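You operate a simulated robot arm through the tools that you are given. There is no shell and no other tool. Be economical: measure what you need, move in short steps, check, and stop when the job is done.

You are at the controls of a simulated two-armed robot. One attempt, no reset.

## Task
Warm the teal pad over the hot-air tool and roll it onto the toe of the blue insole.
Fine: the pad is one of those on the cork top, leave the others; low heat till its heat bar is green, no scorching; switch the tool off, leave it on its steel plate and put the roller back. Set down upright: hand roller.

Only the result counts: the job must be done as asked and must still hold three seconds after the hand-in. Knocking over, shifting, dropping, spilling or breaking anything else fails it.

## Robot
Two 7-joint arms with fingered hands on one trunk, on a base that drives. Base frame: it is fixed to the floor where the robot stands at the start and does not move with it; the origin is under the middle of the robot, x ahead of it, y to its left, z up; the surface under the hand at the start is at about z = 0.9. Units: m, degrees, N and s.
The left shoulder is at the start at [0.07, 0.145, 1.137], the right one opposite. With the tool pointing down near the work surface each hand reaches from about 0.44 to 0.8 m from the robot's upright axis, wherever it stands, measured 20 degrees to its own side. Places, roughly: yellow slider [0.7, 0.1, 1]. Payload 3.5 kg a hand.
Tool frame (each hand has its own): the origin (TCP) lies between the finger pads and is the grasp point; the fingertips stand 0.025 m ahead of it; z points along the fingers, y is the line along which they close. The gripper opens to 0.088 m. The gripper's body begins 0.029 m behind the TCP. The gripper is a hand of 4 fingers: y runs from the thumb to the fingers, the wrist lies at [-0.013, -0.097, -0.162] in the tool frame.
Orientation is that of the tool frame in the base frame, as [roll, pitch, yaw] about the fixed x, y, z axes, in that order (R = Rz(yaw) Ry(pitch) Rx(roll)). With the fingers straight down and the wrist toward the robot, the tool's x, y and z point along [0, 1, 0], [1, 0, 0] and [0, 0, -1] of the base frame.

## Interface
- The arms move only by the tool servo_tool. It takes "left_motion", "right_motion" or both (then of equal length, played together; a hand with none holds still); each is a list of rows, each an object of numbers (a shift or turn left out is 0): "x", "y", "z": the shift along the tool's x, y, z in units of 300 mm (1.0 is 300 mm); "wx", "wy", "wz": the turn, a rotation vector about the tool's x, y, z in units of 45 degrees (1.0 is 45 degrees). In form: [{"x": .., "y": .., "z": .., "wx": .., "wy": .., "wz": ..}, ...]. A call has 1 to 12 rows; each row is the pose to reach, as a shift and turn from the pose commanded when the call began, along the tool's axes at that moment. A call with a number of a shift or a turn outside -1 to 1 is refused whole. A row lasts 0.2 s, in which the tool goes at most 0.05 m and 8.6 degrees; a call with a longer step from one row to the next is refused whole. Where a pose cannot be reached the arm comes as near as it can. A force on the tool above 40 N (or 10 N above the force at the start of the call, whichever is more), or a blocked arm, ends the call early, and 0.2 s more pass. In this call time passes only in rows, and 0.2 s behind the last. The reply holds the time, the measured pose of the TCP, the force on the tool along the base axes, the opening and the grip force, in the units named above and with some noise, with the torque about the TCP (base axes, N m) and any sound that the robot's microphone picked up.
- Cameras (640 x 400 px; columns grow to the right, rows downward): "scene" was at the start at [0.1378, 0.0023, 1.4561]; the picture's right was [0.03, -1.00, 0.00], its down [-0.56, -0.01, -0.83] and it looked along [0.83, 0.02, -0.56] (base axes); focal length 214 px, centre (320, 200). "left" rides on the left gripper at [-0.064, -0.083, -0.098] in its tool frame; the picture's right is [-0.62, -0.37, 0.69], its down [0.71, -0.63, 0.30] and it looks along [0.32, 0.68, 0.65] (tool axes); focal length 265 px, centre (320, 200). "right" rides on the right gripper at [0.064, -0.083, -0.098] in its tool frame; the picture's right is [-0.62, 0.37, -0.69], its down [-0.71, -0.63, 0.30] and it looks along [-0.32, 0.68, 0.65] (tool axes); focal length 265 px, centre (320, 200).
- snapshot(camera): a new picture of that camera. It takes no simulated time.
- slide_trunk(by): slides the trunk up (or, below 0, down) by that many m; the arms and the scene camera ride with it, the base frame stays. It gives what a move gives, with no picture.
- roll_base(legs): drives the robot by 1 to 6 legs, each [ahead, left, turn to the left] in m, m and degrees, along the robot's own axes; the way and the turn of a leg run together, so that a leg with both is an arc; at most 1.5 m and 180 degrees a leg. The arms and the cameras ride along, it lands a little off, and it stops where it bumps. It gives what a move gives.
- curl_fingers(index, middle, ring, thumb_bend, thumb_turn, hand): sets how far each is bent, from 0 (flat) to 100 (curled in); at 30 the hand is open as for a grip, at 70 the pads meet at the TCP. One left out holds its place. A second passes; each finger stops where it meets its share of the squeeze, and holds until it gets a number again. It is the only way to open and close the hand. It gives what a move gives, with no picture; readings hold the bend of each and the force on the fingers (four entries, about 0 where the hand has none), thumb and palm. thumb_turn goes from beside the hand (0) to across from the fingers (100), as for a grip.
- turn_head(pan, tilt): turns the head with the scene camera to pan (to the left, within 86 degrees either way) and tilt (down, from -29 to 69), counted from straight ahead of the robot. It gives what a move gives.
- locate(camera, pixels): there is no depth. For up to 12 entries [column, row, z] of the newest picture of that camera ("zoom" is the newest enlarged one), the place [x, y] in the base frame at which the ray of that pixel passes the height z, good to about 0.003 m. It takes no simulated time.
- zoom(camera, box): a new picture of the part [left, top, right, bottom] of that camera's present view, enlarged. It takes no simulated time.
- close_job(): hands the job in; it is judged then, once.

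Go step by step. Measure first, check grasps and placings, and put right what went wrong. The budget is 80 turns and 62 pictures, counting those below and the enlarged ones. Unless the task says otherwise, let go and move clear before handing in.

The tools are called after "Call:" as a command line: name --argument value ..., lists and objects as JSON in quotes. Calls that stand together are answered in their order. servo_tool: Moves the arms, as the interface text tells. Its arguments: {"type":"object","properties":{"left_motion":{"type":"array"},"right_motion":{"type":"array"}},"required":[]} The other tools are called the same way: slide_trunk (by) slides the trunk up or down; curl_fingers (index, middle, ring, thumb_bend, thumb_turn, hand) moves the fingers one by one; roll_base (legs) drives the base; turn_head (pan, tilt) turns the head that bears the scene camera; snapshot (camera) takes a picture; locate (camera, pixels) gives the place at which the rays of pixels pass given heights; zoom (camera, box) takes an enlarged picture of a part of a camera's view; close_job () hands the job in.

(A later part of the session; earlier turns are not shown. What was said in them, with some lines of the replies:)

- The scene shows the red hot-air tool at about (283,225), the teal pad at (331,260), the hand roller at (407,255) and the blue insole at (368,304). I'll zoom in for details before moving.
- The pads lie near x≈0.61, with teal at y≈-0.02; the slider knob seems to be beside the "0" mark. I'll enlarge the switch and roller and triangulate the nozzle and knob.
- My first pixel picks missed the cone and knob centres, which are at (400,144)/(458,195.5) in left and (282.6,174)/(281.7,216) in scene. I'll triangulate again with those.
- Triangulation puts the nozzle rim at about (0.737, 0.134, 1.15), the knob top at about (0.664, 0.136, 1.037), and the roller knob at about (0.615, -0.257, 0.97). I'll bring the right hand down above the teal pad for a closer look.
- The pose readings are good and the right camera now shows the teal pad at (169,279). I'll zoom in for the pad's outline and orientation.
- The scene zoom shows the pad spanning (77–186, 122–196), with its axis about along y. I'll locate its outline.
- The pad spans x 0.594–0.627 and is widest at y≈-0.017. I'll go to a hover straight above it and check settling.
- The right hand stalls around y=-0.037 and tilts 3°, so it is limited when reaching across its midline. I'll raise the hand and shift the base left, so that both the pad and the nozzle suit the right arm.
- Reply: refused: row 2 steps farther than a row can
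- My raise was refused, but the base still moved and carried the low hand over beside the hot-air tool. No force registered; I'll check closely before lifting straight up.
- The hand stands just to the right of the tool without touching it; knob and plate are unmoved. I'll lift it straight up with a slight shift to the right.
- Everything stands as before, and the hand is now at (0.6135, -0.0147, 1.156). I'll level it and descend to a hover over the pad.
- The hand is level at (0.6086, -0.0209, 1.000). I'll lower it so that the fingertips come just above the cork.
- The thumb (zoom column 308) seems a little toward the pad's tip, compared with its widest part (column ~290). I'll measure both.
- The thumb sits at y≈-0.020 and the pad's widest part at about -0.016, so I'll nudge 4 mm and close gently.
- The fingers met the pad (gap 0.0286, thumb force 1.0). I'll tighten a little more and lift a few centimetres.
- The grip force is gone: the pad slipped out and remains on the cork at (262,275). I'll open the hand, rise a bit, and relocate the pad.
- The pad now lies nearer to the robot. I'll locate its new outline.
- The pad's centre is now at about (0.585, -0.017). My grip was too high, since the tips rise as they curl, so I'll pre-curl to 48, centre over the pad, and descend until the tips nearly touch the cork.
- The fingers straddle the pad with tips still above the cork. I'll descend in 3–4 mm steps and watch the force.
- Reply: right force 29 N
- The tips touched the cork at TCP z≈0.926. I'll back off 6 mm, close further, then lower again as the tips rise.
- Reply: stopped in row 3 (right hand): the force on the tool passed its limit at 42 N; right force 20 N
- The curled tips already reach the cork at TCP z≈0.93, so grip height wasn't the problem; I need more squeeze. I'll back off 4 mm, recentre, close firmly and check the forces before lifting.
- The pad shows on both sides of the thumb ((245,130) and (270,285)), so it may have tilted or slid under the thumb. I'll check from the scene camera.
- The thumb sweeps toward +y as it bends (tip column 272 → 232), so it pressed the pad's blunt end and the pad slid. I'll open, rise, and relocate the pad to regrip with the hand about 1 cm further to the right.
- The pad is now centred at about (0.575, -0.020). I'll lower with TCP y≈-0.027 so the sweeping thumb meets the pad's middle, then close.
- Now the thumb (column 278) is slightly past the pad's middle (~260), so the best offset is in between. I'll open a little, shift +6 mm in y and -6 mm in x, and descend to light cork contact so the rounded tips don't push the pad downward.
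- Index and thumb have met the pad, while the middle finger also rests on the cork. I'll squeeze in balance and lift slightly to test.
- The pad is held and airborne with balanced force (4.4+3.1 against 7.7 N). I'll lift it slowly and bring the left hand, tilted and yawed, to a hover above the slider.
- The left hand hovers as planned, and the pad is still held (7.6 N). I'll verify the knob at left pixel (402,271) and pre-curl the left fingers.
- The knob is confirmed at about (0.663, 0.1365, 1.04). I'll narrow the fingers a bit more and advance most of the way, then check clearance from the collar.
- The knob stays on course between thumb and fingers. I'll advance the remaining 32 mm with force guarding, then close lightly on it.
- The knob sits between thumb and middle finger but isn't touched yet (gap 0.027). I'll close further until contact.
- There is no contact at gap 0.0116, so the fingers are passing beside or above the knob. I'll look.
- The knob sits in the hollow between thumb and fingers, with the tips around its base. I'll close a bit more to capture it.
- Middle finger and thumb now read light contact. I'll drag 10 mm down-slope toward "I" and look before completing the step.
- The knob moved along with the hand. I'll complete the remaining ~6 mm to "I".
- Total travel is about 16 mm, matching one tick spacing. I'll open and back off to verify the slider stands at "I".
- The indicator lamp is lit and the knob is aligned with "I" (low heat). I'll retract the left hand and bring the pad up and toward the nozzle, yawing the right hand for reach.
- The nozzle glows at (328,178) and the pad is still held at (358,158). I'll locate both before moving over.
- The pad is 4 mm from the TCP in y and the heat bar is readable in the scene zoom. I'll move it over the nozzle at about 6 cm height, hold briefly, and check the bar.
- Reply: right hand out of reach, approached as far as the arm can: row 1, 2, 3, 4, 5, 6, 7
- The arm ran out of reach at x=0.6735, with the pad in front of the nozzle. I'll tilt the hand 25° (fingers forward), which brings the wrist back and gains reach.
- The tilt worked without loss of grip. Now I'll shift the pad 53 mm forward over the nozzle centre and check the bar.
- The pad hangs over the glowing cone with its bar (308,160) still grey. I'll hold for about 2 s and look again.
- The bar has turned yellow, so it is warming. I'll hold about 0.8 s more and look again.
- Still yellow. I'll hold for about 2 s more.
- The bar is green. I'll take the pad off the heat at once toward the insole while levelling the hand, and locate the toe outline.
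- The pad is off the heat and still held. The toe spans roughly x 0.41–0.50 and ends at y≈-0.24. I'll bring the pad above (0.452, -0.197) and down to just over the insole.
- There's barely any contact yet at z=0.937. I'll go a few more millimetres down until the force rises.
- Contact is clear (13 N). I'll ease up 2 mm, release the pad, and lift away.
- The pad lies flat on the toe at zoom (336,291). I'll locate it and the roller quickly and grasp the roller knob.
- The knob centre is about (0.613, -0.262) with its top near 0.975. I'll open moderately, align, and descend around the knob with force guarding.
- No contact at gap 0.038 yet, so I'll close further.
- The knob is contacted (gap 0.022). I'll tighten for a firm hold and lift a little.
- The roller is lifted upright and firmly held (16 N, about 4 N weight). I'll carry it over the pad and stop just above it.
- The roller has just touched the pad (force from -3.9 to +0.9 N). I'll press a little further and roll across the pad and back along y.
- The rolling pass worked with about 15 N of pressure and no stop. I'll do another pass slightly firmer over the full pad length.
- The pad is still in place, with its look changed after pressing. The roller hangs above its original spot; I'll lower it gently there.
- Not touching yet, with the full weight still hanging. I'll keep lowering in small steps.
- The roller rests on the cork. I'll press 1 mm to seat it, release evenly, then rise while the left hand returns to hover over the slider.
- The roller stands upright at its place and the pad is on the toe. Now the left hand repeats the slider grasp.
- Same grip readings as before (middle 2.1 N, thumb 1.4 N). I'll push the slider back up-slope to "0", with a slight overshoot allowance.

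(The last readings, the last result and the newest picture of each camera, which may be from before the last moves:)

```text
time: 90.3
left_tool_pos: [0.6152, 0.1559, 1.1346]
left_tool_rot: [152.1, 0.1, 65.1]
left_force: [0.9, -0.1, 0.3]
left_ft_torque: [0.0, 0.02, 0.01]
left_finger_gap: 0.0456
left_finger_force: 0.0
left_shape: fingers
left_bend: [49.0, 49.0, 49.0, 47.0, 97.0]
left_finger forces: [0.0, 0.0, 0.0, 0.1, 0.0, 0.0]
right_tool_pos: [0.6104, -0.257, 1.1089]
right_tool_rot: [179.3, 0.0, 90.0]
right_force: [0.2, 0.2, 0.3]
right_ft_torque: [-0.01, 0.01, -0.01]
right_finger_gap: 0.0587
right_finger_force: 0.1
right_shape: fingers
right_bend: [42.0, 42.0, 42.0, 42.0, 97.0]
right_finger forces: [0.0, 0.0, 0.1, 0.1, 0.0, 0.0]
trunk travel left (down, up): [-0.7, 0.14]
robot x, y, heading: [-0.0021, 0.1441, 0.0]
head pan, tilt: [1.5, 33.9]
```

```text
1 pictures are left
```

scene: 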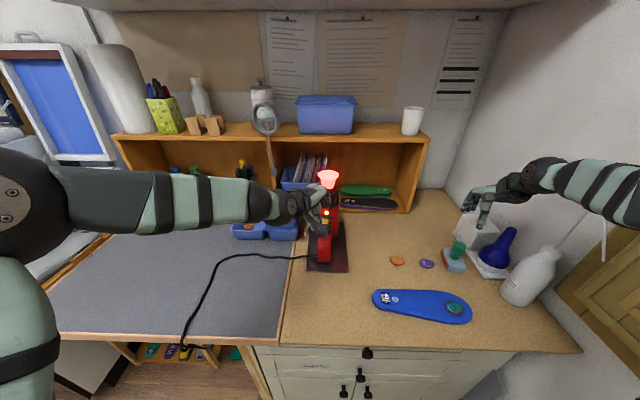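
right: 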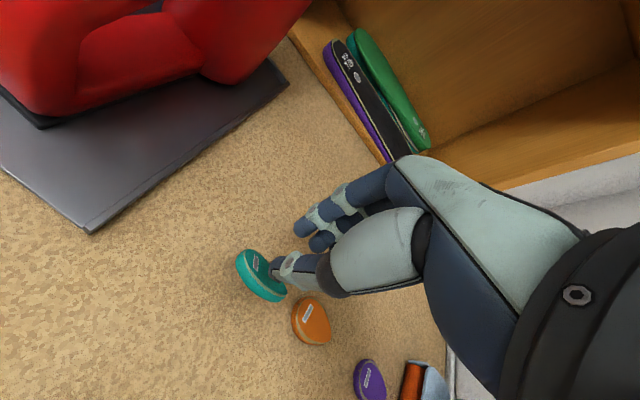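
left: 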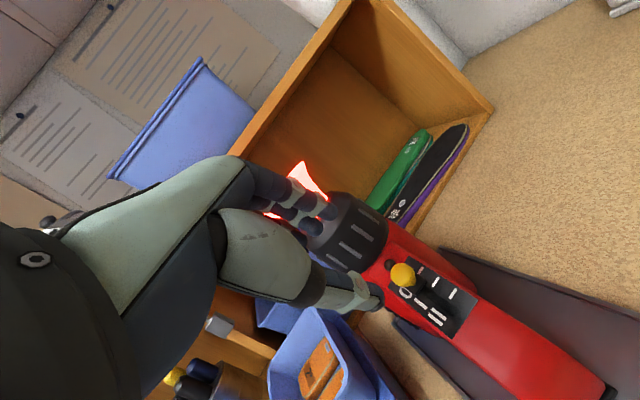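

The indicator lamp at (388,264) is dark and the knob is back at "0"; the cone is only glowing residually. I'll retract the left hand and use the last picture for a final check.

Call:
servo_tool --left_motion '[{"x": 0.04, "y": -0.04, "z": -0.07}, {"x": 0.08, "y": -0.08, "z": -0.15}, {"x": 0.15, "y": -0.14, "z": -0.24}, {"x": 0.22, "y": -0.2, "z": -0.34}, {"x": 0.29, "y": -0.27, "z": -0.44}, {"x": 0.373, "y": -0.353, "z": -0.49}, {"x": 0.373, "y": -0.353, "z": -0.49}]' --right_motion '[{"z": -0.05}, {"z": -0.1}, {"z": -0.15}, {"z": -0.2}, {"z": -0.25}, {"z": -0.3}, {"z": -0.3}]'

Call:
zoom --camera "scene" --box '[300, 160, 500, 335]'

```text
time: 91.9
left_tool_pos: [0.516, 0.3229, 1.213]
left_tool_rot: [152.1, -0.2, 65.0]
left_force: [-0.4, -0.8, 0.0]
left_ft_torque: [0.02, 0.02, 0.01]
left_finger_gap: 0.0457
left_finger_force: 0.1
left_shape: fingers
left_bend: [49.0, 49.0, 49.0, 47.0, 97.0]
left_finger forces: [0.1, 0.0, 0.0, 0.0, 0.0, 0.0]
right_tool_pos: [0.611, -0.26, 1.1985]
right_tool_rot: [179.1, -0.2, 89.9]
right_force: [0.8, -0.7, -0.1]
right_ft_torque: [0.01, 0.01, -0.01]
right_finger_gap: 0.0588
right_finger_force: 0.0
right_shape: fingers
right_bend: [42.0, 42.0, 42.0, 42.0, 97.0]
right_finger forces: [0.0, 0.1, 0.1, 0.1, 0.1, 0.0]
trunk travel left (down, up): [-0.7, 0.14]
robot x, y, heading: [-0.0009, 0.1412, -0.1]
head pan, tilt: [1.5, 33.9]
```

```text
2.29 times, centred on (400, 248) of scene
```

zoom: 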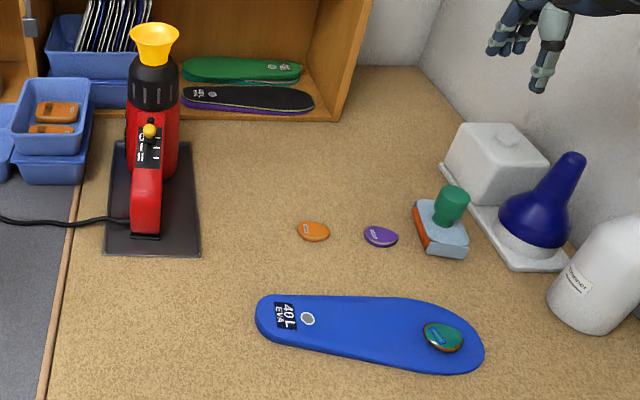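

The cone is cooling (now yellow), the slider is at "0", the roller stands upright in its place, the other pads are untouched and the teal pad is on the toe. Everything is done, so I'm handing in.

Call:
close_job

```text
The job is handed in.
```

The teal pad was warmed on low until its heat bar turned green, then rolled onto the toe of the blue insole. The hot-air tool is switched off on its plate, the roller is back upright in its place, and I've handed the job in.

Before it was heated, the teal pad slipped from the fingers during pickup and landed about 3–4 cm from where it started. I did not see a separate sign that it bonded: it stayed in place after rolling, and its bar outline turned blue.
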